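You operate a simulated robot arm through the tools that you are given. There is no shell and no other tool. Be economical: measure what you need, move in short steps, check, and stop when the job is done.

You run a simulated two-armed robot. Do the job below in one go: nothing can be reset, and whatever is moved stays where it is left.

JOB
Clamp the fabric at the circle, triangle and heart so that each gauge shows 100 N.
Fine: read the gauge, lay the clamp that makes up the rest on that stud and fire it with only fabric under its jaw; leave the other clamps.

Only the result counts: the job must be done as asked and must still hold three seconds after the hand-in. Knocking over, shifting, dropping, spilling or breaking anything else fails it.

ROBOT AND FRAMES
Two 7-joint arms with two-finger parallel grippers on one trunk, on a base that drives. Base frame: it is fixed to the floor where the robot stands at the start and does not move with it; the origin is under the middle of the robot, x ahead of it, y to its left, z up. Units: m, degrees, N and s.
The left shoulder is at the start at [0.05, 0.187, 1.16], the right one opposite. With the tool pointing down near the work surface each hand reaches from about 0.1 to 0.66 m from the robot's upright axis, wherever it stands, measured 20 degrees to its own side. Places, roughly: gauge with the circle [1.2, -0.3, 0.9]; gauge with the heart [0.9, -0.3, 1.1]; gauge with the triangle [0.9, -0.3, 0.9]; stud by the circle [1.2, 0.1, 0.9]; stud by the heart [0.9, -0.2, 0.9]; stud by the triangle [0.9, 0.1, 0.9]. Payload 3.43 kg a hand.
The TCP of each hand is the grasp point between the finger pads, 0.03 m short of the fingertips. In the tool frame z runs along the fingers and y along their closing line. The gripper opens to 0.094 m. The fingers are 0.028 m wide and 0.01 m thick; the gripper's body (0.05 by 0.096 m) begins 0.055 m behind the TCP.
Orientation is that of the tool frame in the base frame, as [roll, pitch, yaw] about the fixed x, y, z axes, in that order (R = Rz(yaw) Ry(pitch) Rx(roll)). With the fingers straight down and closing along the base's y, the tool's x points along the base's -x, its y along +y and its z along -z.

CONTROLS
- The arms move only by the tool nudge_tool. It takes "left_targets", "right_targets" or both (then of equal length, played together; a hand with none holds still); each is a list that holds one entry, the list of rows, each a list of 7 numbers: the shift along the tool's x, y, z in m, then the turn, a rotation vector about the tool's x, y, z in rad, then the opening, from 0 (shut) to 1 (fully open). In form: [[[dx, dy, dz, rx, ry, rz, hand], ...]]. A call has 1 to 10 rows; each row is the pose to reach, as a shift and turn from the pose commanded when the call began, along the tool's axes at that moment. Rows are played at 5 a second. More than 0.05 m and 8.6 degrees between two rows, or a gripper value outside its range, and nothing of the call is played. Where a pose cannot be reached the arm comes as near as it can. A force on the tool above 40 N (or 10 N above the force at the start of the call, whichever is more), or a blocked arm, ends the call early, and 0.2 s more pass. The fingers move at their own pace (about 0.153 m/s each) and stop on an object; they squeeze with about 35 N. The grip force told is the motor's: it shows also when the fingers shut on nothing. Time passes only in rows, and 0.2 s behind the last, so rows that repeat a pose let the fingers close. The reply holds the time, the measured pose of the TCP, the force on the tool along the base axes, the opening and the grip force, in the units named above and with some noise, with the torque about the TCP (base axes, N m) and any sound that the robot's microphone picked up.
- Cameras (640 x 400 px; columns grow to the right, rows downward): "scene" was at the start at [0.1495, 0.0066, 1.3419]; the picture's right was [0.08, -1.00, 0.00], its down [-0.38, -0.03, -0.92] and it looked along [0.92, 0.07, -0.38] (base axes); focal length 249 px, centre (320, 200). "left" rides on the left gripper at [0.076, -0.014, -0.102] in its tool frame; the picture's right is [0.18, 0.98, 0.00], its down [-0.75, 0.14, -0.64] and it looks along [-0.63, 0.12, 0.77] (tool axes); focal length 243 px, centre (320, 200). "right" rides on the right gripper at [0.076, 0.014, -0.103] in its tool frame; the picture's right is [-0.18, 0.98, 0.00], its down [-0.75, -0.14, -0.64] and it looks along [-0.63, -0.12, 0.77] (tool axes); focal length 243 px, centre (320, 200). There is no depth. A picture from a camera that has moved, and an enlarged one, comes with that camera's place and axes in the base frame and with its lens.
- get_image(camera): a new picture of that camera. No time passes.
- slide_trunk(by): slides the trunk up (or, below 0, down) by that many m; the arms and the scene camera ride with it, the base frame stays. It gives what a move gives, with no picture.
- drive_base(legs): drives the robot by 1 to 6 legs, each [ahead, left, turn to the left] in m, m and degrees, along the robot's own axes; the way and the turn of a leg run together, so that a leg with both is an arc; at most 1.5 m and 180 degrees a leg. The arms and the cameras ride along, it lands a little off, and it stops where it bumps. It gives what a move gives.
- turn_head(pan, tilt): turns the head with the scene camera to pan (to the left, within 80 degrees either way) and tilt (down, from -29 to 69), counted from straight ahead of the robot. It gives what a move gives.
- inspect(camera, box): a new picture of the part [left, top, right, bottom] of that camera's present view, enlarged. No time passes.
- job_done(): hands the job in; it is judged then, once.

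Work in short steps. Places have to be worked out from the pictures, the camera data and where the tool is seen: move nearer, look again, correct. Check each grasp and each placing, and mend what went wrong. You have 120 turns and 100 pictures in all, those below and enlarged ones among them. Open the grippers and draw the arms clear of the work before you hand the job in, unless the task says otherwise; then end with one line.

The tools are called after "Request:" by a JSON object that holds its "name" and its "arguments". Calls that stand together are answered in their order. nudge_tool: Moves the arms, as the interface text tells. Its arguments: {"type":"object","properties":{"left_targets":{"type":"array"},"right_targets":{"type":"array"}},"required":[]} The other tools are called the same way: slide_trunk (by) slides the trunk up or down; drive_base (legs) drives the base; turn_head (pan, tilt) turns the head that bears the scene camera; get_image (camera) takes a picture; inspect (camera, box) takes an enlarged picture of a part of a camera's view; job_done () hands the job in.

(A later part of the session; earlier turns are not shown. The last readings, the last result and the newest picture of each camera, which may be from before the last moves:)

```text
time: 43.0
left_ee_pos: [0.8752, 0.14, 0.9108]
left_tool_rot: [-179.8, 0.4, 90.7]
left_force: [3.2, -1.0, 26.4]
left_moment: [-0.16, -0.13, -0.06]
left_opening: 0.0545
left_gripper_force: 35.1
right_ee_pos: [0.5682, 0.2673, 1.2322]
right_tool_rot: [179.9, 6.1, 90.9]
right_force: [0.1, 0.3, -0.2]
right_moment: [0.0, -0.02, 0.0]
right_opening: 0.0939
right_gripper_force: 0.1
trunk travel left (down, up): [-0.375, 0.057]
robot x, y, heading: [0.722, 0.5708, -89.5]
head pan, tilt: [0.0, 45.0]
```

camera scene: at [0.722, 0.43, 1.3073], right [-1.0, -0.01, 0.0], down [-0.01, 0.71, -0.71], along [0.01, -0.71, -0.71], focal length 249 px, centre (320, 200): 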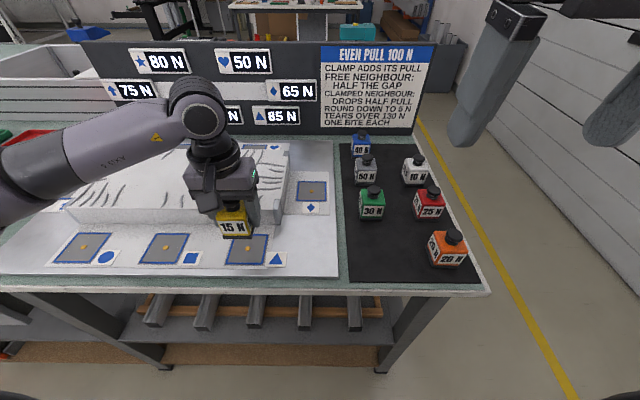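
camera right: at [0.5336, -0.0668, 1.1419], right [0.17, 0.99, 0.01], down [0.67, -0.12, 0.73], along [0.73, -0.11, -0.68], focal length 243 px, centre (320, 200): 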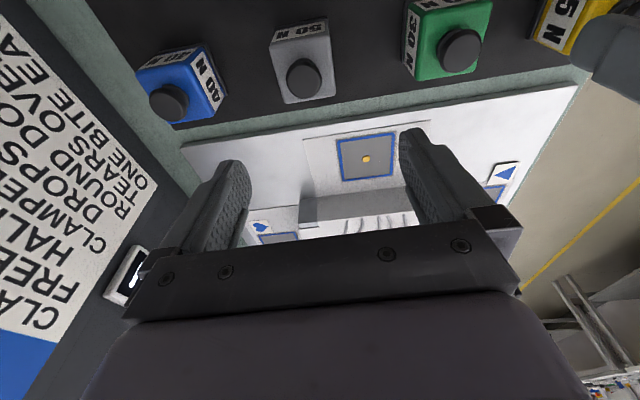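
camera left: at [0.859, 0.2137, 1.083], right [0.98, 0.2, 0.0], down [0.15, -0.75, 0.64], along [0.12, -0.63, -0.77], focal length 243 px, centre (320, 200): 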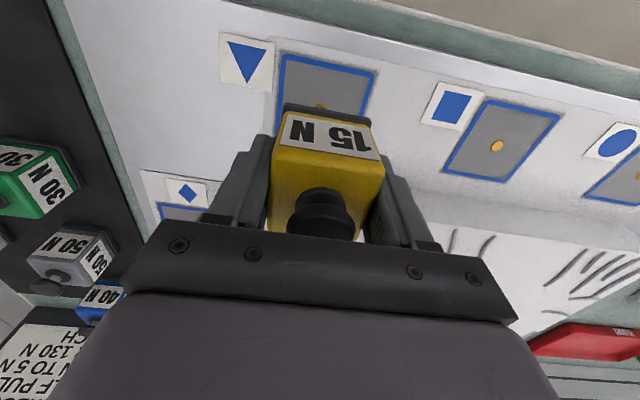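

Contact at z ≈ 0.911. I ease off the load, open the fingers and rise straight up past the knob.

Request:
{"name": "nudge_tool", "arguments": {"left_targets": [[[0, 0, -0.003, 0, 0, 0, 0], [0, 0, -0.003, 0, 0, 0, 0.7], [0, 0, -0.003, 0, 0, 0, 0.8], [0, 0, -0.003, 0, 0, 0, 0.8], [0, 0, -0.03, 0, 0, 0, 0.8], [0, 0, -0.06, 0, 0, 0, 0.8], [0, 0, -0.08, 0, 0, 0, 0.8], [0, 0, -0.08, 0, 0, 0, 0]]]}}

Request:
{"name": "get_image", "arguments": {"camera": "left"}}

Request:
{"name": "inspect", "arguments": {"camera": "scene", "box": [180, 180, 300, 280]}}

```text
time: 44.8
left_ee_pos: [0.8744, 0.137, 0.9882]
left_tool_rot: [-180.0, 0.0, 90.7]
left_force: [-0.7, -0.2, -0.6]
left_moment: [-0.02, -0.03, -0.02]
left_opening: 0.0001
left_gripper_force: 32.8
right_ee_pos: [0.5687, 0.266, 1.2336]
right_tool_rot: [180.0, 6.0, 91.0]
right_force: [-0.8, -0.3, 0.4]
right_moment: [0.01, 0.01, 0.01]
right_opening: 0.0938
right_gripper_force: 0.1
trunk travel left (down, up): [-0.375, 0.057]
robot x, y, heading: [0.7185, 0.5713, -89.2]
head pan, tilt: [0.0, 45.0]
```

```text
63 pictures are left
camera left: at [0.8594, 0.2129, 1.0911], right [0.98, 0.2, 0.0], down [0.15, -0.75, 0.64], along [0.13, -0.63, -0.77], focal length 243 px, centre (320, 200)
```

left: 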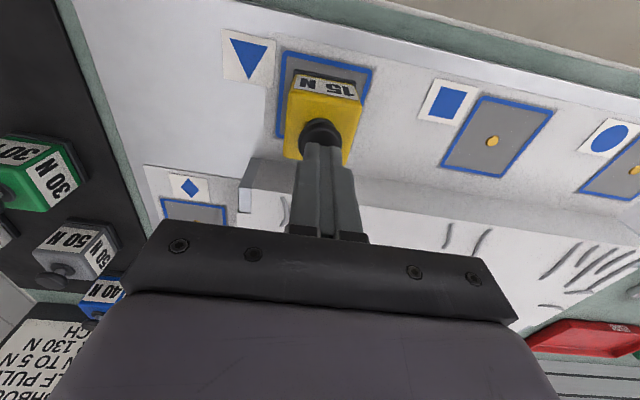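

```text
4.00 times, centred on (240, 230) of scene
camera zoom: at [0.7221, 0.4302, 1.3073], right [-1.0, -0.01, 0.0], down [-0.01, 0.71, -0.71], along [0.01, -0.71, -0.71], focal length 997 px, centre (640, 80)
```

zoom: 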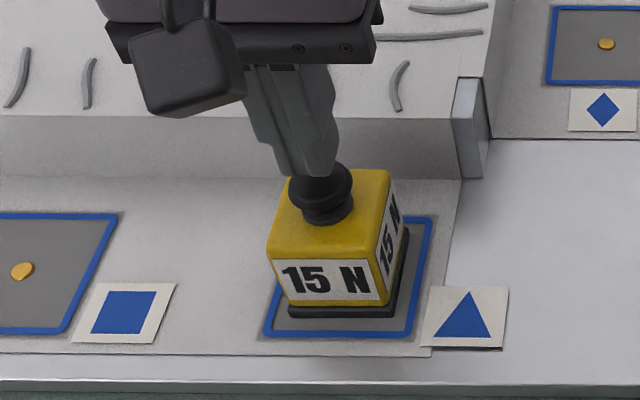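

The clamp sits squarely on the pad and the shut fingertips are over the knob. I press down slowly to fire it.

Request:
{"name": "nudge_tool", "arguments": {"left_targets": [[[0.002, 0, 0.006, 0, 0, 0, 0], [0.002, 0, 0.012, 0, 0, 0, 0], [0.002, 0, 0.017, 0, 0, 0, 0], [0.002, 0, 0.021, 0, 0, 0, 0], [0.002, 0, 0.025, 0, 0, 0, 0], [0.002, 0, 0.029, 0, 0, 0, 0], [0.002, 0, 0.033, 0, 0, 0, 0], [0.002, 0, 0.036, 0, 0, 0, 0]]]}}

Request:
{"name": "get_image", "arguments": {"camera": "scene"}}

```text
time: 46.1
left_ee_pos: [0.8753, 0.141, 0.9706]
left_tool_rot: [-179.5, 1.2, 90.7]
left_force: [3.3, 3.7, 23.5]
left_moment: [0.21, -0.14, -0.05]
left_opening: 0.0
left_gripper_force: 32.8
right_ee_pos: [0.5692, 0.2689, 1.2336]
right_tool_rot: [179.9, 6.2, 90.9]
right_force: [-0.3, -0.4, -0.2]
right_moment: [-0.01, 0.02, -0.01]
right_opening: 0.0943
right_gripper_force: 0.1
trunk travel left (down, up): [-0.375, 0.057]
robot x, y, heading: [0.7237, 0.5693, -89.4]
head pan, tilt: [0.0, 45.0]
heard: click
stopped in row 6 (left hand): the force on the tool passed its limit at 43 N (the readings are from after the stop); the commanded pose is now the measured one
```

```text
61 pictures are left
camera scene: at [0.7218, 0.4332, 1.3079], right [-1.0, -0.01, 0.0], down [-0.01, 0.7, -0.71], along [0.01, -0.71, -0.71], focal length 249 px, centre (320, 200)
```

scene: 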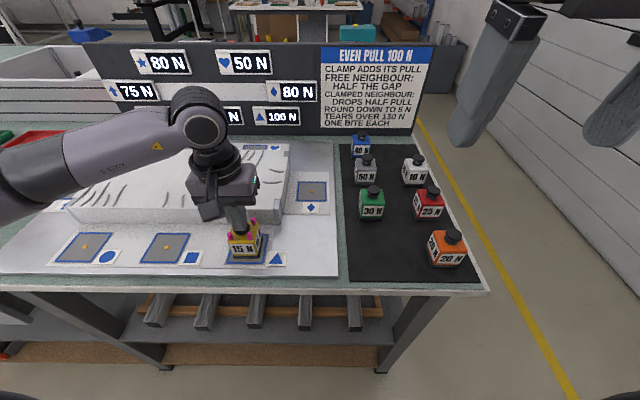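

A click was heard, and the triangle gauge now reads 100 N, with the diamond at 80. I lift the left hand away from the fired clamp and check how near the base can come on this side.

Request:
{"name": "nudge_tool", "arguments": {"left_targets": [[[0, 0, -0.03, 0, 0, 0, 0], [0, 0, -0.07, 0, 0, 0, 0.2], [0.0, 0, -0.11, 0, 0, 0, 0.5], [0.03, 0, -0.14, 0, 0, 0, 1], [0.06, 0, -0.17, 0, 0, 0, 1], [0.08, 0, -0.19, 0, 0, 0, 1]]]}}

Request:
{"name": "drive_base", "arguments": {"legs": [[0.07, 0, 0]]}}

Request:
{"name": "drive_base", "arguments": {"legs": [[0.03, 0, 0]]}}

Request:
{"name": "get_image", "arguments": {"camera": "scene"}}

```text
time: 47.5
left_ee_pos: [0.876, 0.2223, 1.153]
left_tool_rot: [-179.8, 0.5, 90.8]
left_force: [-0.3, -0.3, 0.6]
left_moment: [-0.01, 0.03, 0.01]
left_opening: 0.0939
left_gripper_force: 0.0
right_ee_pos: [0.5694, 0.2661, 1.2336]
right_tool_rot: [179.9, 6.1, 90.9]
right_force: [0.4, 0.6, 0.0]
right_moment: [0.02, 0.02, 0.0]
right_opening: 0.0939
right_gripper_force: 0.0
trunk travel left (down, up): [-0.375, 0.057]
robot x, y, heading: [0.7221, 0.5697, -89.1]
head pan, tilt: [0.0, 45.0]
```

```text
time: 48.6
left_ee_pos: [0.8757, 0.1669, 1.1535]
left_tool_rot: [-179.8, 0.6, 91.0]
left_force: [-0.1, 0.1, 0.0]
left_moment: [-0.01, -0.03, 0.0]
left_opening: 0.0938
left_gripper_force: 0.0
right_ee_pos: [0.5697, 0.2112, 1.232]
right_tool_rot: [-180.0, 5.9, 90.9]
right_force: [0.1, -0.8, 0.4]
right_moment: [-0.02, -0.01, -0.02]
right_opening: 0.0942
right_gripper_force: 0.1
trunk travel left (down, up): [-0.375, 0.057]
robot x, y, heading: [0.7194, 0.5174, -89.3]
head pan, tilt: [0.0, 45.0]
stopped in leg 1: the robot was blocked; the commanded pose is now the measured one
```

```text
time: 49.3
left_ee_pos: [0.8762, 0.1646, 1.1521]
left_tool_rot: [-179.8, 0.5, 91.0]
left_force: [0.7, 1.1, 0.8]
left_moment: [0.0, 0.0, -0.01]
left_opening: 0.0939
left_gripper_force: 0.0
right_ee_pos: [0.5703, 0.2096, 1.2324]
right_tool_rot: [-179.9, 5.8, 90.8]
right_force: [0.3, 0.2, -0.2]
right_moment: [-0.01, 0.0, -0.02]
right_opening: 0.0941
right_gripper_force: 0.2
trunk travel left (down, up): [-0.375, 0.057]
robot x, y, heading: [0.7218, 0.5187, -89.3]
head pan, tilt: [0.0, 45.0]
stopped in leg 1: the robot was blocked; the commanded pose is now the measured one
```

```text
60 pictures are left
camera scene: at [0.723, 0.3747, 1.3073], right [-1.0, -0.01, 0.0], down [-0.01, 0.71, -0.71], along [0.01, -0.71, -0.71], focal length 249 px, centre (320, 200)
```

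scene: 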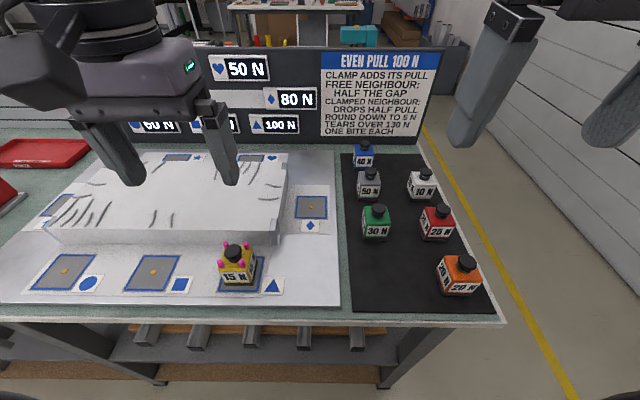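

The base stops at Y ≈ 0.52, so a straight-ahead reach to the heart stud is too far. If I turn the robot to heading -135, its left shoulder comes near the table and everything falls in reach. I back off slightly, turn and shift toward the clamps.

Request:
{"name": "drive_base", "arguments": {"legs": [[-0.03, 0, 0], [0, 0, -45], [0.148, -0.148, 0]]}}

Request:
{"name": "turn_head", "arguments": {"pan": 45, "tilt": 45}}

Request:
{"name": "get_image", "arguments": {"camera": "scene"}}

```text
time: 53.8
left_ee_pos: [0.3722, 0.1845, 1.1526]
left_tool_rot: [-179.7, 0.4, 46.0]
left_force: [0.0, -0.8, 0.6]
left_moment: [0.01, -0.03, -0.01]
left_opening: 0.094
left_gripper_force: 0.0
right_ee_pos: [0.1873, 0.4326, 1.2324]
right_tool_rot: [179.9, 5.7, 45.7]
right_force: [-0.5, -0.7, -0.2]
right_moment: [0.01, -0.02, 0.0]
right_opening: 0.0939
right_gripper_force: 0.1
trunk travel left (down, up): [-0.375, 0.057]
robot x, y, heading: [0.513, 0.5411, -134.3]
head pan, tilt: [0.0, 45.0]
```

```text
time: 54.9
left_ee_pos: [0.3718, 0.1838, 1.1539]
left_tool_rot: [-179.8, 0.5, 46.0]
left_force: [-0.2, 0.6, 0.6]
left_moment: [0.01, -0.03, -0.01]
left_opening: 0.0939
left_gripper_force: 0.0
right_ee_pos: [0.1851, 0.4329, 1.2315]
right_tool_rot: [180.0, 5.8, 45.8]
right_force: [-0.5, -0.1, 0.5]
right_moment: [-0.01, 0.03, -0.01]
right_opening: 0.0939
right_gripper_force: 0.2
trunk travel left (down, up): [-0.375, 0.057]
robot x, y, heading: [0.508, 0.5426, -134.3]
head pan, tilt: [45.0, 45.0]
```

```text
59 pictures are left
camera scene: at [0.4694, 0.4172, 1.3073], right [-1.0, -0.01, 0.0], down [-0.01, 0.71, -0.71], along [0.01, -0.71, -0.71], focal length 249 px, centre (320, 200)
```

scene: 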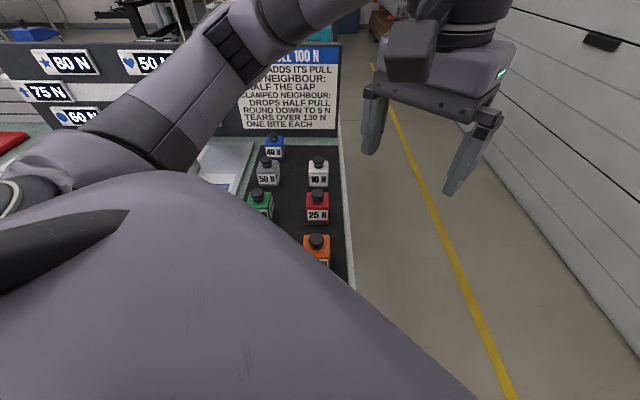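

The way is clear. I swing the left hand over toward the 50 N clamp at a safe height, turning it to line up with the clamp's sides.

Request:
{"name": "nudge_tool", "arguments": {"left_targets": [[[-0.003, 0.036, 0, 0, 0, -0.0785, 1], [-0.006, 0.072, 0, 0, 0, -0.157, 1], [-0.009, 0.108, 0, 0, 0, -0.2355, 1], [-0.012, 0.144, 0, 0, 0, -0.314, 1], [-0.015, 0.18, 0, 0, 0, -0.3925, 1], [-0.018, 0.216, 0, 0, 0, -0.471, 1], [-0.021, 0.252, 0, 0, 0, -0.5495, 1], [-0.024, 0.288, 0, 0, 0, -0.628, 1], [-0.027, 0.324, 0, 0, 0, -0.7065, 1], [-0.031, 0.36, 0, 0, 0, -0.785, 1]]]}}

Request:
{"name": "get_image", "arguments": {"camera": "left"}}

Request:
{"name": "get_image", "arguments": {"camera": "scene"}}

```text
time: 57.1
left_ee_pos: [0.6104, -0.0868, 1.1512]
left_tool_rot: [-179.6, 0.2, 91.0]
left_force: [-0.5, -0.3, -0.3]
left_moment: [-0.01, 0.0, 0.02]
left_opening: 0.0943
left_gripper_force: 0.0
right_ee_pos: [0.1861, 0.4334, 1.232]
right_tool_rot: [179.9, 5.8, 45.8]
right_force: [-0.7, 0.5, -0.6]
right_moment: [-0.01, -0.02, 0.0]
right_opening: 0.094
right_gripper_force: 0.1
trunk travel left (down, up): [-0.375, 0.057]
robot x, y, heading: [0.5104, 0.5418, -134.3]
head pan, tilt: [45.0, 45.0]
```

```text
58 pictures are left
camera left: at [0.5951, -0.0111, 1.2535], right [0.98, 0.2, -0.01], down [0.16, -0.75, 0.64], along [0.12, -0.63, -0.77], focal length 243 px, centre (320, 200)
```

left: 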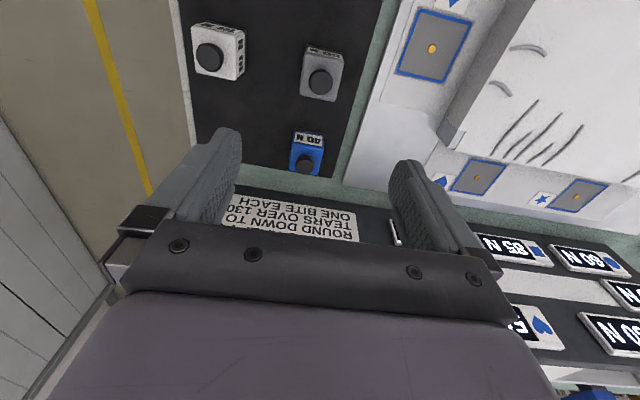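

```text
57 pictures are left
camera scene: at [0.4697, 0.4169, 1.3073], right [-1.0, -0.01, 0.0], down [-0.01, 0.71, -0.71], along [0.01, -0.71, -0.71], focal length 249 px, centre (320, 200)
```

scene: 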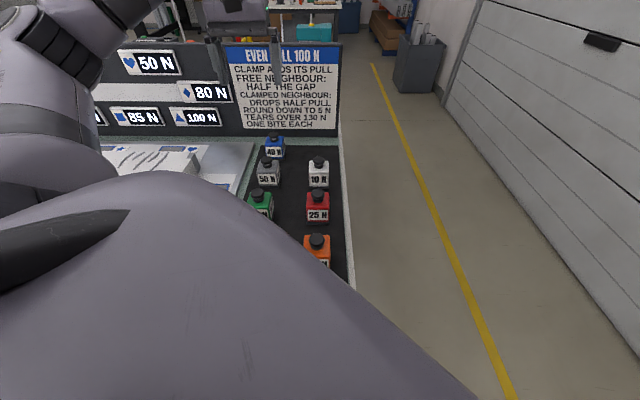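

The 50 N clamp is at about (0.609, -0.091), nearly under the hand. I descend part way and check again.

Request:
{"name": "nudge_tool", "arguments": {"left_targets": [[[-0.004, -0.001, 0.04, 0, 0, 0, 1], [-0.004, -0.001, 0.08, 0, 0, 0, 1], [-0.004, -0.001, 0.12, 0, 0, 0, 1], [-0.004, -0.001, 0.15, 0, 0, 0, 1], [-0.004, -0.001, 0.175, 0, 0, 0, 1], [-0.004, -0.001, 0.175, 0, 0, 0, 1]]]}}

Request:
{"name": "get_image", "arguments": {"camera": "left"}}

```text
time: 58.5
left_ee_pos: [0.6061, -0.09, 0.9782]
left_tool_rot: [-179.5, 0.2, 90.9]
left_force: [0.1, -0.8, -0.8]
left_moment: [0.02, 0.0, 0.01]
left_opening: 0.0939
left_gripper_force: 0.0
right_ee_pos: [0.1865, 0.4343, 1.2317]
right_tool_rot: [180.0, 5.8, 45.8]
right_force: [0.4, -0.3, -1.2]
right_moment: [0.02, 0.01, 0.01]
right_opening: 0.094
right_gripper_force: 0.1
trunk travel left (down, up): [-0.375, 0.057]
robot x, y, heading: [0.5077, 0.5434, -134.4]
head pan, tilt: [45.0, 45.0]
```

```text
56 pictures are left
camera left: at [0.5903, -0.0148, 1.0805], right [0.98, 0.2, -0.01], down [0.16, -0.75, 0.64], along [0.12, -0.63, -0.77], focal length 243 px, centre (320, 200)
```

left: 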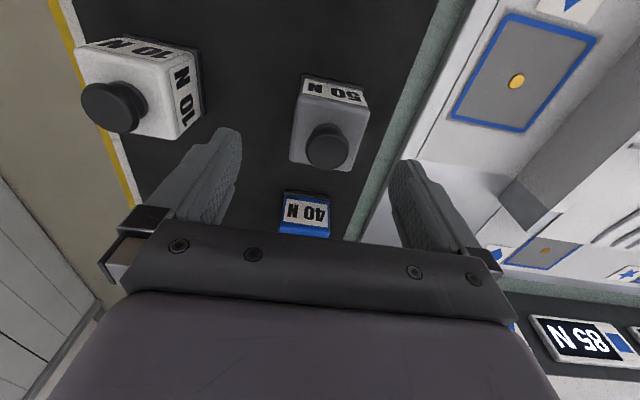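

The clamp is centred at (0.609, -0.091). I shift 3 mm, descend to about 0.905, and close.

Request:
{"name": "nudge_tool", "arguments": {"left_targets": [[[-0.001, 0.003, 0.025, 0, 0, 0, 1], [-0.001, 0.003, 0.05, 0, 0, 0, 1], [-0.001, 0.003, 0.065, 0, 0, 0, 1], [-0.001, 0.003, 0.073, 0, 0, 0, 1], [-0.001, 0.003, 0.073, 0, 0, 0, 1], [-0.001, 0.003, 0.073, 0, 0, 0, 0], [-0.001, 0.003, 0.073, 0, 0, 0, 0], [-0.001, 0.003, 0.073, 0, 0, 0, 0], [-0.001, 0.003, 0.073, 0, 0, 0, 0]]]}}

Request:
{"name": "get_image", "arguments": {"camera": "left"}}

```text
time: 60.5
left_ee_pos: [0.6107, -0.0923, 0.9029]
left_tool_rot: [-179.6, 0.2, 90.9]
left_force: [1.7, -0.9, -0.4]
left_moment: [-0.06, -0.08, -0.02]
left_opening: 0.0542
left_gripper_force: 34.6
right_ee_pos: [0.1869, 0.4329, 1.2308]
right_tool_rot: [-180.0, 5.8, 45.8]
right_force: [0.4, -0.4, 0.4]
right_moment: [-0.01, -0.02, -0.04]
right_opening: 0.0942
right_gripper_force: 0.0
trunk travel left (down, up): [-0.375, 0.057]
robot x, y, heading: [0.5135, 0.5405, -134.3]
head pan, tilt: [45.0, 45.0]
```

```text
55 pictures are left
camera left: at [0.5945, -0.0177, 1.0065], right [0.98, 0.2, -0.01], down [0.16, -0.75, 0.64], along [0.12, -0.63, -0.77], focal length 243 px, centre (320, 200)
```

left: 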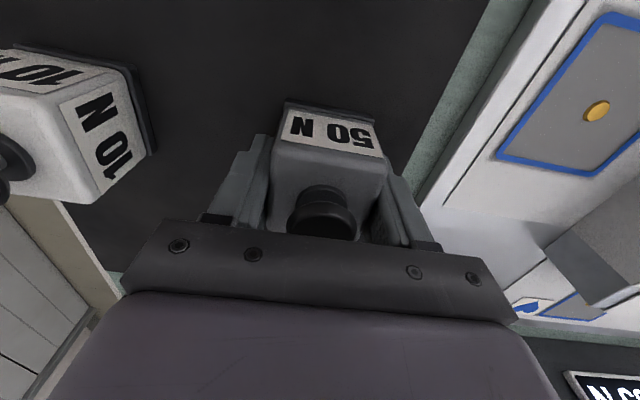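

The 50 N clamp is gripped. I lift it well clear and look along the way to the heart stud.

Request:
{"name": "nudge_tool", "arguments": {"left_targets": [[[0, 0, -0.03, 0, 0, 0, 0], [0, 0, -0.07, 0, 0, 0, 0], [0, 0, -0.11, 0, 0, 0, 0], [0, 0, -0.15, 0, 0, 0, 0], [0, 0, -0.18, 0, 0, 0, 0], [0, 0, -0.18, 0, 0, 0, 0]]]}}

Request:
{"name": "turn_head", "arguments": {"pan": 75, "tilt": 35}}

Request:
{"name": "get_image", "arguments": {"camera": "scene"}}

```text
time: 61.9
left_ee_pos: [0.6113, -0.0923, 1.0831]
left_tool_rot: [-179.5, 0.1, 90.9]
left_force: [0.3, -0.8, -2.2]
left_moment: [0.01, 0.03, 0.01]
left_opening: 0.054
left_gripper_force: 34.8
right_ee_pos: [0.1863, 0.4335, 1.2317]
right_tool_rot: [179.9, 5.8, 45.7]
right_force: [-0.4, -0.4, 0.8]
right_moment: [0.02, -0.01, 0.0]
right_opening: 0.094
right_gripper_force: 0.0
trunk travel left (down, up): [-0.375, 0.057]
robot x, y, heading: [0.5124, 0.5369, -134.1]
head pan, tilt: [45.0, 45.0]
```

```text
time: 62.8
left_ee_pos: [0.6112, -0.0923, 1.0827]
left_tool_rot: [-179.5, 0.1, 90.9]
left_force: [-0.2, -0.4, -1.9]
left_moment: [0.02, -0.02, -0.02]
left_opening: 0.0543
left_gripper_force: 34.8
right_ee_pos: [0.1863, 0.4332, 1.2323]
right_tool_rot: [-180.0, 5.8, 45.9]
right_force: [0.0, 0.4, -0.1]
right_moment: [0.02, -0.02, 0.0]
right_opening: 0.0942
right_gripper_force: 0.0
trunk travel left (down, up): [-0.375, 0.057]
robot x, y, heading: [0.5102, 0.5419, -134.4]
head pan, tilt: [75.0, 35.0]
```

```text
54 pictures are left
camera scene: at [0.5134, 0.4225, 1.3221], right [-0.86, -0.51, 0.0], down [-0.29, 0.49, -0.82], along [0.42, -0.7, -0.57], focal length 249 px, centre (320, 200)
```

scene: 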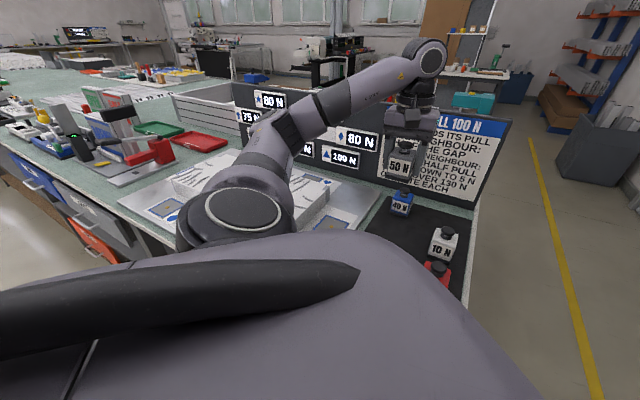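

The arm stands high over everything on the way. I drive sideways along the table until the clamp is level with the heart stud.

Request:
{"name": "drive_base", "arguments": {"legs": [[-0.202, 0.208, 0]]}}

Request:
{"name": "get_image", "arguments": {"camera": "left"}}

Request:
{"name": "get_image", "arguments": {"camera": "scene"}}

```text
time: 65.3
left_ee_pos: [0.8966, -0.0946, 1.0839]
left_tool_rot: [-179.5, 0.3, 90.9]
left_force: [0.5, -0.4, -2.4]
left_moment: [-0.01, 0.02, 0.02]
left_opening: 0.0539
left_gripper_force: 34.8
right_ee_pos: [0.4731, 0.4318, 1.2323]
right_tool_rot: [-179.9, 5.9, 45.8]
right_force: [-0.1, 0.3, -0.5]
right_moment: [0.02, 0.0, -0.02]
right_opening: 0.0942
right_gripper_force: 0.1
trunk travel left (down, up): [-0.375, 0.057]
robot x, y, heading: [0.7967, 0.5367, -134.5]
head pan, tilt: [75.0, 35.0]
```

```text
53 pictures are left
camera left: at [0.8809, -0.0193, 1.1864], right [0.98, 0.2, -0.01], down [0.16, -0.75, 0.64], along [0.12, -0.63, -0.77], focal length 243 px, centre (320, 200)
```

left: 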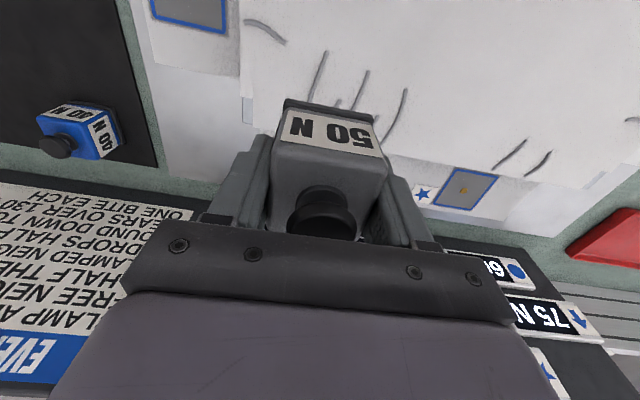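

```text
52 pictures are left
camera scene: at [0.7992, 0.4203, 1.3221], right [-0.86, -0.51, 0.0], down [-0.29, 0.49, -0.82], along [0.42, -0.7, -0.57], focal length 249 px, centre (320, 200)
```

scene: 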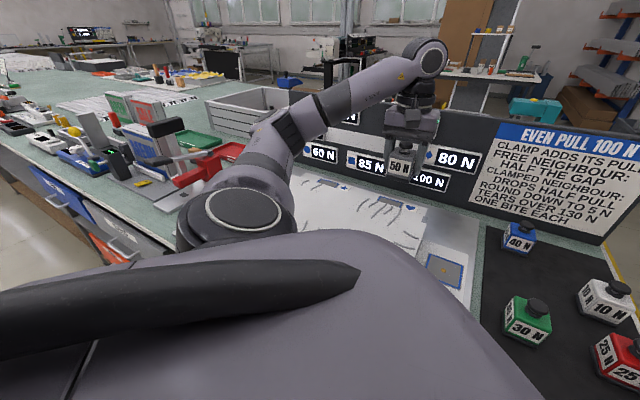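

The heart pad lies just behind the held clamp. I enlarge the scene view to place its stud.

Request:
{"name": "inspect", "arguments": {"camera": "scene", "box": [300, 160, 480, 270]}}

```text
3.56 times, centred on (390, 215) of scene
camera zoom: at [0.7992, 0.4203, 1.3221], right [-0.86, -0.51, 0.0], down [-0.29, 0.49, -0.82], along [0.42, -0.7, -0.57], focal length 886 px, centre (71, 147)
```

zoom: 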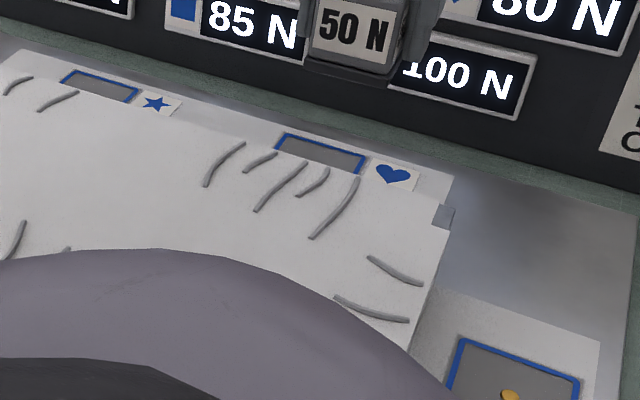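

The heart pad's edges and an earlier view put the stud at about (0.938, -0.212). I move the clamp there at height and check the reach.

Request:
{"name": "nudge_tool", "arguments": {"left_targets": [[[-0.02, 0.007, 0, 0, 0, 0, 0], [-0.04, 0.014, 0, 0, 0, 0, 0], [-0.06, 0.021, 0, 0, 0, 0, 0], [-0.08, 0.028, 0, 0, 0, 0, 0], [-0.1, 0.034, 0, 0, 0, 0, 0], [-0.118, 0.039, 0, 0, 0, 0, 0], [-0.118, 0.039, 0.02, 0, 0, 0, 0], [-0.118, 0.039, 0.02, 0, 0, 0, 0]]]}}

Request:
{"name": "get_image", "arguments": {"camera": "left"}}

Request:
{"name": "get_image", "arguments": {"camera": "scene"}}

```text
time: 67.1
left_ee_pos: [0.9357, -0.2123, 1.0629]
left_tool_rot: [-179.4, 0.3, 90.9]
left_force: [0.6, 0.1, -1.9]
left_moment: [-0.05, 0.0, -0.02]
left_opening: 0.0542
left_gripper_force: 35.2
right_ee_pos: [0.4701, 0.4323, 1.2318]
right_tool_rot: [180.0, 5.8, 45.8]
right_force: [0.0, 0.1, -0.1]
right_moment: [-0.04, -0.02, 0.03]
right_opening: 0.094
right_gripper_force: 0.1
trunk travel left (down, up): [-0.375, 0.057]
robot x, y, heading: [0.798, 0.5402, -134.6]
head pan, tilt: [75.0, 35.0]
```

```text
50 pictures are left
camera left: at [0.9207, -0.1361, 1.1663], right [0.98, 0.2, -0.01], down [0.16, -0.75, 0.64], along [0.12, -0.63, -0.77], focal length 243 px, centre (320, 200)
```

left: 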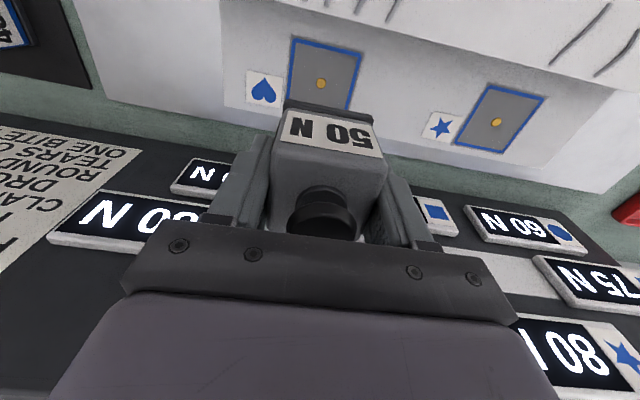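

```text
49 pictures are left
camera scene: at [0.7987, 0.4204, 1.3221], right [-0.86, -0.51, 0.0], down [-0.29, 0.49, -0.82], along [0.42, -0.7, -0.57], focal length 249 px, centre (320, 200)
```

scene: 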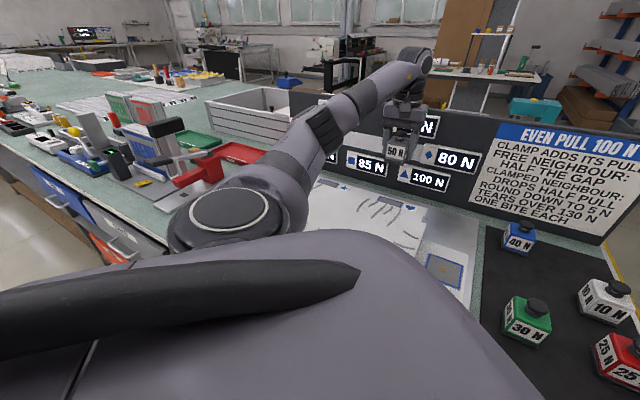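

The reach is fine. The left camera puts the stud at (0.934, -0.211), so the clamp is within 2 mm. I lower it to just above the pad.

Request:
{"name": "nudge_tool", "arguments": {"left_targets": [[[0.001, -0.002, 0.03, 0, 0, 0, 0], [0.001, -0.002, 0.06, 0, 0, 0, 0], [0.001, -0.002, 0.09, 0, 0, 0, 0], [0.001, -0.002, 0.12, 0, 0, 0, 0], [0.001, -0.002, 0.135, 0, 0, 0, 0], [0.001, -0.002, 0.142, 0, 0, 0, 0], [0.001, -0.002, 0.142, 0, 0, 0, 0]]]}}

Request:
{"name": "inspect", "arguments": {"camera": "left", "box": [180, 0, 460, 240]}}

```text
time: 68.7
left_ee_pos: [0.9346, -0.2113, 0.9221]
left_tool_rot: [-179.5, 0.2, 90.9]
left_force: [-0.4, -0.6, -3.3]
left_moment: [-0.04, 0.01, 0.0]
left_opening: 0.0541
left_gripper_force: 35.4
right_ee_pos: [0.4722, 0.4309, 1.2308]
right_tool_rot: [-180.0, 5.9, 45.8]
right_force: [0.6, -0.7, 0.0]
right_moment: [0.04, 0.0, 0.0]
right_opening: 0.0942
right_gripper_force: 0.2
trunk travel left (down, up): [-0.375, 0.057]
robot x, y, heading: [0.7969, 0.5379, -134.6]
head pan, tilt: [75.0, 35.0]
```

```text
1.67 times, centred on (320, 120) of left
camera zoom: at [0.9189, -0.1352, 1.0241], right [0.98, 0.2, -0.01], down [0.16, -0.75, 0.64], along [0.12, -0.63, -0.77], focal length 404 px, centre (320, 333)
```

zoom: 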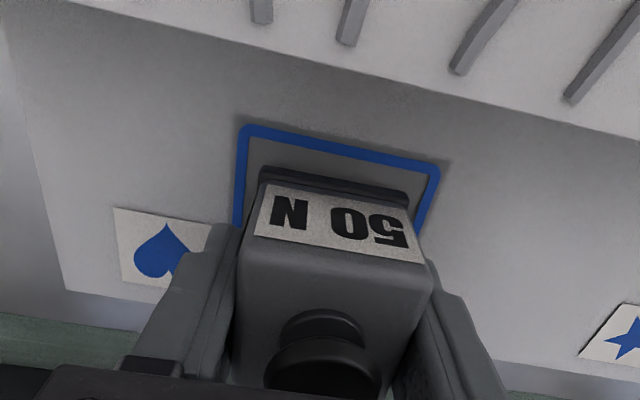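

The clamp is centred inside the blue frame and clear of the card. I lower the last centimetre in fine steps.

Request:
{"name": "nudge_tool", "arguments": {"left_targets": [[[0, 0, 0.004, 0, 0, 0, 0], [0, 0, 0.007, 0, 0, 0, 0], [0, 0, 0.009, 0, 0, 0, 0], [0, 0, 0.011, 0, 0, 0, 0], [0, 0, 0.012, 0, 0, 0, 0], [0, 0, 0.013, 0, 0, 0, 0], [0, 0, 0.014, 0, 0, 0, 0], [0, 0, 0.014, 0, 0, 0, 0]]]}}

```text
time: 70.5
left_ee_pos: [0.9325, -0.2108, 0.9116]
left_tool_rot: [-179.3, 0.7, 91.0]
left_force: [3.0, -7.8, 23.2]
left_moment: [0.41, -0.38, -0.13]
left_opening: 0.0542
left_gripper_force: 35.0
right_ee_pos: [0.4715, 0.4332, 1.2321]
right_tool_rot: [179.9, 5.9, 45.8]
right_force: [0.1, 0.3, -0.3]
right_moment: [0.01, -0.02, 0.03]
right_opening: 0.094
right_gripper_force: 0.2
trunk travel left (down, up): [-0.375, 0.057]
robot x, y, heading: [0.7955, 0.5397, -134.1]
head pan, tilt: [75.0, 35.0]
```

Contact is made. I ease off, open, rise above the knob and shut the fingers.

Request:
{"name": "nudge_tool", "arguments": {"left_targets": [[[0, 0, -0.002, 0, 0, 0, 0], [0, 0, -0.002, 0, 0, 0, 0.7], [0, 0, -0.002, 0, 0, 0, 0.8], [0, 0, -0.002, 0, 0, 0, 0.8], [0, 0, -0.03, 0, 0, 0, 0.8], [0, 0, -0.06, 0, 0, 0, 0.8], [0, 0, -0.08, 0, 0, 0, 0.8], [0, 0, -0.08, 0, 0, 0, 0], [0, 0, -0.08, 0, 0, 0, 0]]]}}

Request:
{"name": "inspect", "arguments": {"camera": "left", "box": [180, 0, 460, 240]}}

```text
time: 72.5
left_ee_pos: [0.935, -0.2119, 0.9873]
left_tool_rot: [-179.7, 0.2, 90.9]
left_force: [0.0, -0.3, 0.1]
left_moment: [-0.02, 0.01, -0.02]
left_opening: 0.0
left_gripper_force: 33.1
right_ee_pos: [0.4716, 0.4311, 1.2323]
right_tool_rot: [179.9, 5.8, 45.8]
right_force: [-0.2, -0.5, -0.3]
right_moment: [-0.03, 0.01, 0.01]
right_opening: 0.094
right_gripper_force: 0.1
trunk travel left (down, up): [-0.375, 0.057]
robot x, y, heading: [0.7918, 0.5402, -134.2]
head pan, tilt: [75.0, 35.0]
```

```text
1.67 times, centred on (320, 120) of left
camera zoom: at [0.9189, -0.1355, 1.0909], right [0.98, 0.2, -0.01], down [0.16, -0.75, 0.64], along [0.12, -0.63, -0.77], focal length 404 px, centre (320, 333)
```

zoom: 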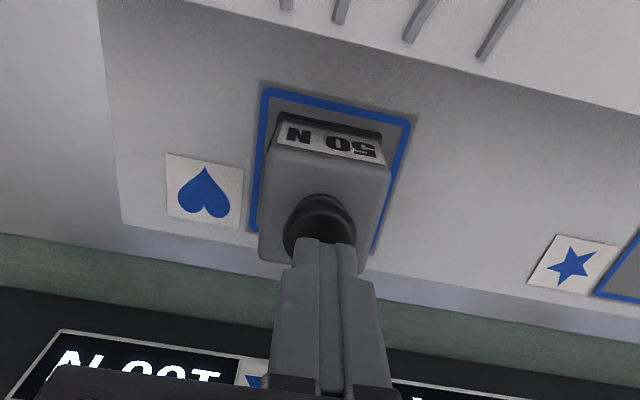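

The clamp stands square on the pad with the fingers over its knob. I press to fire.

Request:
{"name": "nudge_tool", "arguments": {"left_targets": [[[0, 0, 0.006, 0, 0, 0, 0], [0, 0, 0.012, 0, 0, 0, 0], [0, 0, 0.017, 0, 0, 0, 0], [0, 0, 0.021, 0, 0, 0, 0], [0, 0, 0.025, 0, 0, 0, 0], [0, 0, 0.029, 0, 0, 0, 0], [0, 0, 0.033, 0, 0, 0, 0], [0, 0, 0.036, 0, 0, 0, 0]]]}}

Request:
{"name": "get_image", "arguments": {"camera": "left"}}

```text
time: 73.9
left_ee_pos: [0.9338, -0.2117, 0.9701]
left_tool_rot: [-178.7, 1.3, 91.0]
left_force: [0.1, 2.9, 23.9]
left_moment: [0.33, 0.04, 0.11]
left_opening: 0.0
left_gripper_force: 33.3
right_ee_pos: [0.4703, 0.4356, 1.2326]
right_tool_rot: [179.7, 6.1, 45.9]
right_force: [-0.6, 0.2, 0.2]
right_moment: [0.02, -0.02, -0.04]
right_opening: 0.0942
right_gripper_force: 0.0
trunk travel left (down, up): [-0.375, 0.057]
robot x, y, heading: [0.7989, 0.5353, -134.2]
head pan, tilt: [75.0, 35.0]
heard: click
stopped in row 7 (left hand): the force on the tool passed its limit at 42 N (the readings are from after the stop); the commanded pose is now the measured one
```

```text
46 pictures are left
camera left: at [0.9193, -0.1338, 1.0722], right [0.98, 0.2, -0.03], down [0.17, -0.74, 0.66], along [0.11, -0.65, -0.75], focal length 243 px, centre (320, 200)
```

left: 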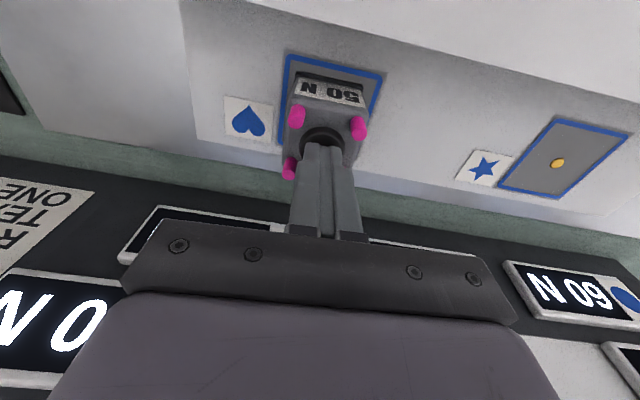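

Fired, and the pins are up. I lift clear, draw the hand back, and read the gauges.

Request:
{"name": "nudge_tool", "arguments": {"left_targets": [[[0, 0, -0.03, 0, 0, 0, 0], [0, 0, -0.07, 0, 0, 0, 0], [0, 0, -0.11, 0, 0, 0, 0.4], [0.03, 0, -0.14, 0, 0, 0, 1], [0.07, 0, -0.16, 0, 0, 0, 1], [0.1, 0, -0.17, 0, 0, 0, 1]]]}}

Request:
{"name": "drive_base", "arguments": {"legs": [[0.19, -0.196, 0]]}}

Request:
{"name": "get_image", "arguments": {"camera": "scene"}}

Request:
{"name": "get_image", "arguments": {"camera": "left"}}

```text
time: 75.3
left_ee_pos: [0.9338, -0.1096, 1.1329]
left_tool_rot: [-179.0, 0.7, 91.1]
left_force: [0.1, 0.2, -0.2]
left_moment: [-0.01, 0.04, 0.0]
left_opening: 0.0941
left_gripper_force: 0.1
right_ee_pos: [0.4712, 0.4311, 1.2322]
right_tool_rot: [-180.0, 5.7, 45.9]
right_force: [0.8, 0.1, 0.1]
right_moment: [-0.01, 0.03, 0.01]
right_opening: 0.094
right_gripper_force: 0.1
trunk travel left (down, up): [-0.375, 0.057]
robot x, y, heading: [0.7962, 0.5404, -134.0]
head pan, tilt: [75.0, 35.0]
```

```text
time: 77.6
left_ee_pos: [0.6639, -0.1113, 1.1338]
left_tool_rot: [-179.0, 0.7, 91.3]
left_force: [0.0, 0.5, 0.9]
left_moment: [0.0, -0.03, -0.02]
left_opening: 0.0941
left_gripper_force: 0.0
right_ee_pos: [0.1998, 0.4272, 1.2322]
right_tool_rot: [179.9, 5.8, 46.1]
right_force: [-0.3, 0.3, 0.8]
right_moment: [0.03, 0.0, 0.02]
right_opening: 0.0942
right_gripper_force: 0.1
trunk travel left (down, up): [-0.375, 0.057]
robot x, y, heading: [0.5214, 0.5375, -134.3]
head pan, tilt: [75.0, 35.0]
```

```text
45 pictures are left
camera scene: at [0.5268, 0.4185, 1.3221], right [-0.86, -0.51, 0.0], down [-0.29, 0.49, -0.82], along [0.42, -0.7, -0.57], focal length 249 px, centre (320, 200)
```

scene: 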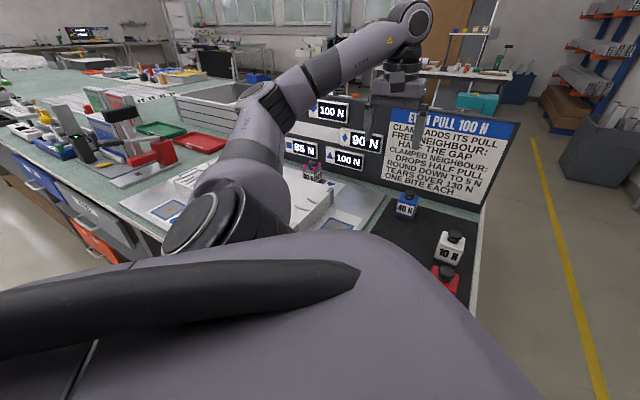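

```text
44 pictures are left
camera left: at [0.6485, -0.0354, 1.236], right [0.98, 0.2, -0.02], down [0.17, -0.74, 0.65], along [0.12, -0.64, -0.76], focal length 243 px, centre (320, 200)
```

left: 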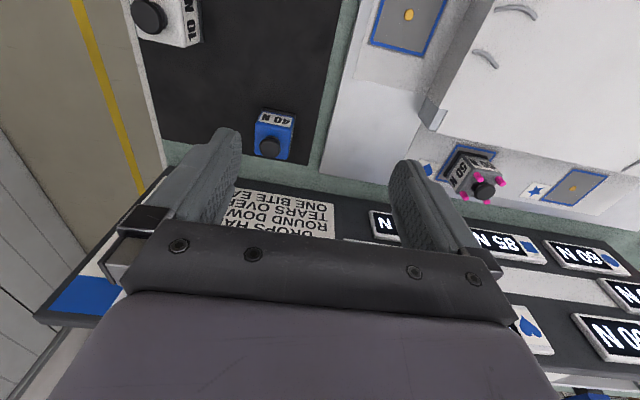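

The heart and triangle both show 100 N and the circle shows 60 N, so it needs the 40 N clamp. That clamp is at about (0.607, -0.207), and I bring the hand over it, also squaring up the small tilt.

Request:
{"name": "nudge_tool", "arguments": {"left_targets": [[[-0.02, -0.015, 0.01, -0.004, 0.003, 0.006, 1], [-0.04, -0.03, 0.02, -0.009, 0.006, 0.012, 1], [-0.06, -0.045, 0.04, -0.013, 0.009, 0.018, 1], [-0.08, -0.055, 0.07, -0.0175, 0.012, 0.0227, 1], [-0.095, -0.059, 0.1, -0.0175, 0.012, 0.0227, 1], [-0.095, -0.059, 0.13, -0.0175, 0.012, 0.0227, 1], [-0.095, -0.059, 0.15, -0.0175, 0.012, 0.0227, 1], [-0.095, -0.059, 0.15, -0.0175, 0.012, 0.0227, 1]]]}}

Request:
{"name": "get_image", "arguments": {"camera": "left"}}

```text
time: 79.4
left_ee_pos: [0.6055, -0.2115, 0.9848]
left_tool_rot: [179.9, 0.1, 89.9]
left_force: [-0.5, 0.2, 0.0]
left_moment: [-0.01, 0.0, -0.01]
left_opening: 0.0939
left_gripper_force: 0.0
right_ee_pos: [0.2006, 0.4281, 1.2319]
right_tool_rot: [-180.0, 5.8, 46.0]
right_force: [0.2, -0.4, -0.3]
right_moment: [0.03, -0.02, -0.04]
right_opening: 0.094
right_gripper_force: 0.0
trunk travel left (down, up): [-0.375, 0.057]
robot x, y, heading: [0.5237, 0.5369, -134.1]
head pan, tilt: [75.0, 35.0]
```

```text
43 pictures are left
camera left: at [0.5899, -0.1353, 1.0881], right [0.98, 0.18, 0.0], down [0.14, -0.75, 0.64], along [0.12, -0.63, -0.77], focal length 243 px, centre (320, 200)
```

left: 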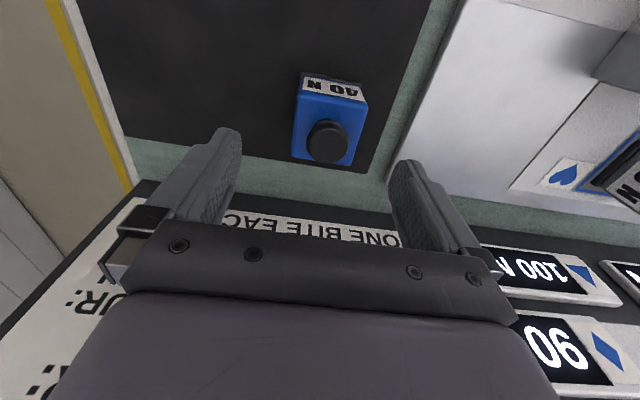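

The clamp is at (0.609, -0.211). I shift 4 mm, descend to about 0.905 and close.

Request:
{"name": "nudge_tool", "arguments": {"left_targets": [[[0.001, 0.004, 0.025, 0, 0, 0, 1], [0.001, 0.004, 0.05, 0, 0, 0, 1], [0.001, 0.004, 0.07, 0, 0, 0, 1], [0.001, 0.004, 0.08, 0, 0, 0, 1], [0.001, 0.004, 0.08, 0, 0, 0, 1], [0.001, 0.004, 0.08, 0, 0, 0, 0], [0.001, 0.004, 0.08, 0, 0, 0, 0], [0.001, 0.004, 0.08, 0, 0, 0, 0], [0.001, 0.004, 0.08, 0, 0, 0, 0]]]}}

Request:
{"name": "get_image", "arguments": {"camera": "left"}}

```text
time: 81.4
left_ee_pos: [0.6093, -0.2076, 0.9046]
left_tool_rot: [179.8, 0.1, 90.0]
left_force: [2.0, -0.3, -1.0]
left_moment: [-0.08, 0.0, 0.04]
left_opening: 0.0541
left_gripper_force: 34.7
right_ee_pos: [0.2004, 0.4272, 1.2318]
right_tool_rot: [180.0, 5.7, 45.9]
right_force: [-0.8, -0.5, 1.6]
right_moment: [-0.01, 0.0, -0.01]
right_opening: 0.094
right_gripper_force: 0.0
trunk travel left (down, up): [-0.375, 0.057]
robot x, y, heading: [0.5264, 0.5374, -134.2]
head pan, tilt: [75.0, 35.0]
```

```text
42 pictures are left
camera left: at [0.5941, -0.1322, 1.0083], right [0.98, 0.18, 0.0], down [0.14, -0.75, 0.64], along [0.12, -0.63, -0.77], focal length 243 px, centre (320, 200)
```

left: 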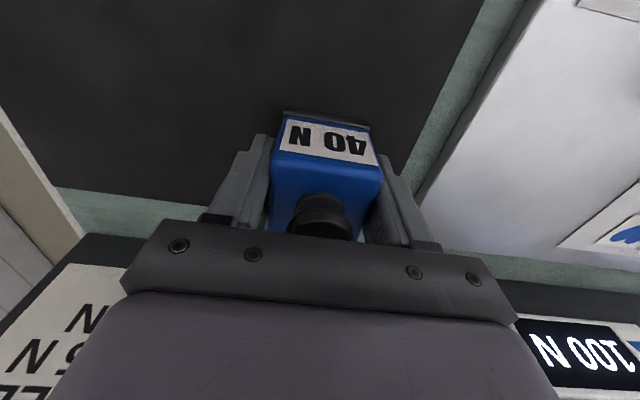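

The 40 N clamp is gripped. It sits about 3 mm forward of the pads' centre, which I will allow for. I lift it high and draw it back toward the robot.

Request:
{"name": "nudge_tool", "arguments": {"left_targets": [[[0, 0, -0.04, 0, 0, 0, 0], [0, 0, -0.08, 0, 0, 0, 0], [0, 0, -0.12, 0, 0, 0, 0], [0.03, 0, -0.155, 0, 0, 0, 0], [0.065, 0, -0.185, 0, 0, 0, 0], [0.105, 0, -0.205, 0, 0, 0, 0], [0.15, 0, -0.22, 0, 0, 0, 0], [0.195, 0, -0.23, 0, 0, 0, 0], [0.24, 0, -0.23, 0, 0, 0, 0], [0.285, 0, -0.23, 0, 0, 0, 0]]]}}

Request:
{"name": "get_image", "arguments": {"camera": "scene"}}

```text
time: 83.6
left_ee_pos: [0.6092, 0.0778, 1.1332]
left_tool_rot: [179.7, 0.0, 89.9]
left_force: [1.0, 1.1, -2.4]
left_moment: [-0.02, 0.03, -0.01]
left_opening: 0.0539
left_gripper_force: 35.0
right_ee_pos: [0.2, 0.4292, 1.2312]
right_tool_rot: [179.8, 5.8, 46.0]
right_force: [-0.3, 0.0, 0.0]
right_moment: [-0.03, 0.02, 0.01]
right_opening: 0.0941
right_gripper_force: 0.1
trunk travel left (down, up): [-0.375, 0.057]
robot x, y, heading: [0.5259, 0.5368, -134.2]
head pan, tilt: [75.0, 35.0]
```

```text
41 pictures are left
camera scene: at [0.5271, 0.4189, 1.3222], right [-0.86, -0.51, 0.0], down [-0.29, 0.49, -0.82], along [0.42, -0.7, -0.57], focal length 249 px, centre (320, 200)
```

scene: 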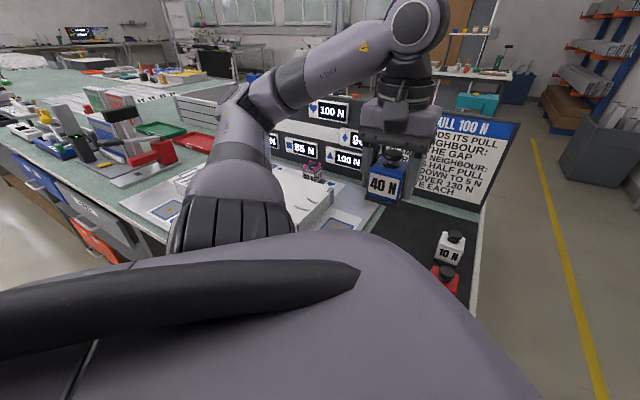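

I drive along the table toward the circle in two parts, looking in between because the elbow leads the way.

Request:
{"name": "drive_base", "arguments": {"legs": [[-0.29, 0.272, 0]]}}

Request:
{"name": "get_image", "arguments": {"camera": "scene"}}

```text
time: 86.6
left_ee_pos: [1.0074, 0.1015, 1.1326]
left_tool_rot: [180.0, -0.1, 89.5]
left_force: [0.1, -0.1, -2.6]
left_moment: [-0.02, -0.01, 0.01]
left_opening: 0.0543
left_gripper_force: 35.6
right_ee_pos: [0.6003, 0.4549, 1.2319]
right_tool_rot: [-180.0, 5.8, 45.6]
right_force: [0.0, 0.7, -0.2]
right_moment: [0.01, 0.03, 0.0]
right_opening: 0.0941
right_gripper_force: 0.0
trunk travel left (down, up): [-0.375, 0.057]
robot x, y, heading: [0.9232, 0.5633, -134.6]
head pan, tilt: [75.0, 35.0]
```

```text
40 pictures are left
camera scene: at [0.927, 0.4434, 1.3221], right [-0.86, -0.51, 0.0], down [-0.29, 0.49, -0.82], along [0.42, -0.71, -0.57], focal length 249 px, centre (320, 200)
```

scene: 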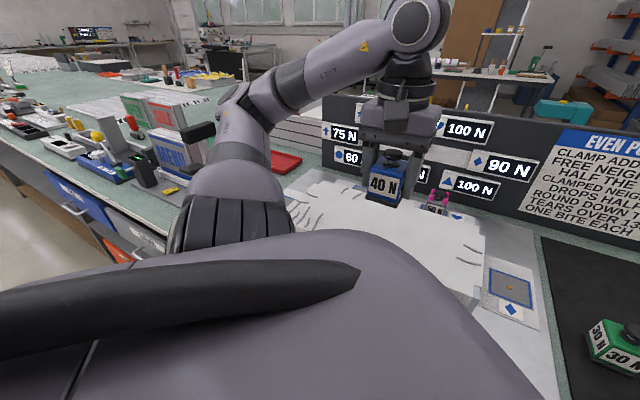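

The elbow has room, and the tools beyond (x > 1.45) stand lower. I drive only 8 cm more and do the rest with the arm.

Request:
{"name": "drive_base", "arguments": {"legs": [[-0.056, 0.057, 0]]}}

Request:
{"name": "nudge_tool", "arguments": {"left_targets": [[[0.008, 0.02, 0, 0, 0, 0, 0], [0.016, 0.04, 0, 0, 0, 0, 0], [0.024, 0.06, 0.0, 0, 0, 0, 0], [0.032, 0.08, 0.0, 0, 0, 0, 0], [0.038, 0.1, 0.01, 0, 0, 0, 0], [0.04, 0.12, 0.02, 0, 0, 0, 0], [0.04, 0.12, 0.02, 0, 0, 0, 0]]]}}

Request:
{"name": "get_image", "arguments": {"camera": "scene"}}

Request:
{"name": "get_image", "arguments": {"camera": "left"}}

```text
time: 87.8
left_ee_pos: [1.0878, 0.1007, 1.1329]
left_tool_rot: [-179.9, 0.0, 89.6]
left_force: [-0.1, -0.6, -2.6]
left_moment: [-0.02, 0.02, -0.02]
left_opening: 0.0541
left_gripper_force: 35.0
right_ee_pos: [0.6805, 0.4542, 1.2328]
right_tool_rot: [-180.0, 5.8, 45.6]
right_force: [-0.2, -0.1, 0.6]
right_moment: [0.03, 0.02, 0.01]
right_opening: 0.0939
right_gripper_force: 0.1
trunk travel left (down, up): [-0.375, 0.057]
robot x, y, heading: [1.0068, 0.5617, -134.4]
head pan, tilt: [75.0, 35.0]
```

```text
time: 89.4
left_ee_pos: [1.0933, 0.1498, 1.1032]
left_tool_rot: [179.9, -0.1, 89.7]
left_force: [0.2, -0.4, -3.3]
left_moment: [0.01, -0.01, 0.01]
left_opening: 0.0541
left_gripper_force: 34.9
left hand out of reach, approached as far as the arm can: row 1, 2, 3, 4, 5, 6, 7
right_ee_pos: [0.6794, 0.454, 1.2303]
right_tool_rot: [180.0, 5.9, 45.7]
right_force: [0.3, 0.1, -0.2]
right_moment: [0.01, 0.02, -0.02]
right_opening: 0.094
right_gripper_force: 0.0
trunk travel left (down, up): [-0.375, 0.057]
robot x, y, heading: [1.0053, 0.5619, -134.6]
head pan, tilt: [75.0, 35.0]
```

```text
39 pictures are left
camera scene: at [1.0064, 0.4428, 1.3221], right [-0.86, -0.51, 0.0], down [-0.29, 0.49, -0.82], along [0.42, -0.7, -0.57], focal length 249 px, centre (320, 200)
```

scene: 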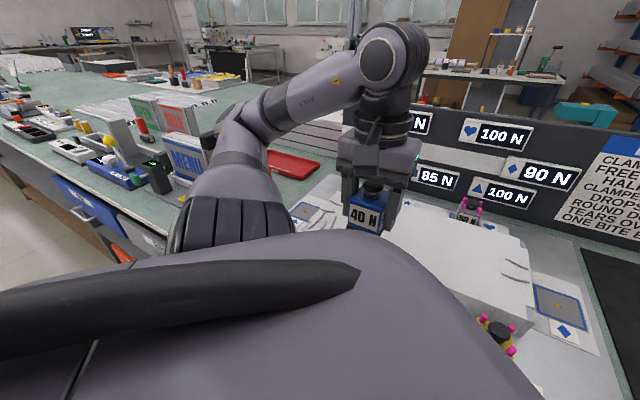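

```text
38 pictures are left
camera left: at [1.0803, 0.2258, 1.2064], right [0.98, 0.18, 0.0], down [0.14, -0.75, 0.64], along [0.12, -0.63, -0.77], focal length 243 px, centre (320, 200)
```

left: 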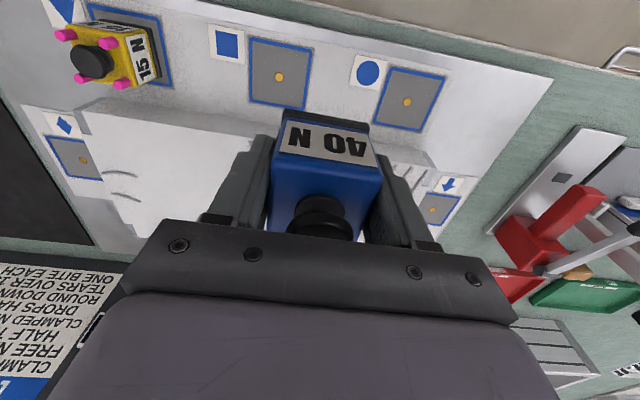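

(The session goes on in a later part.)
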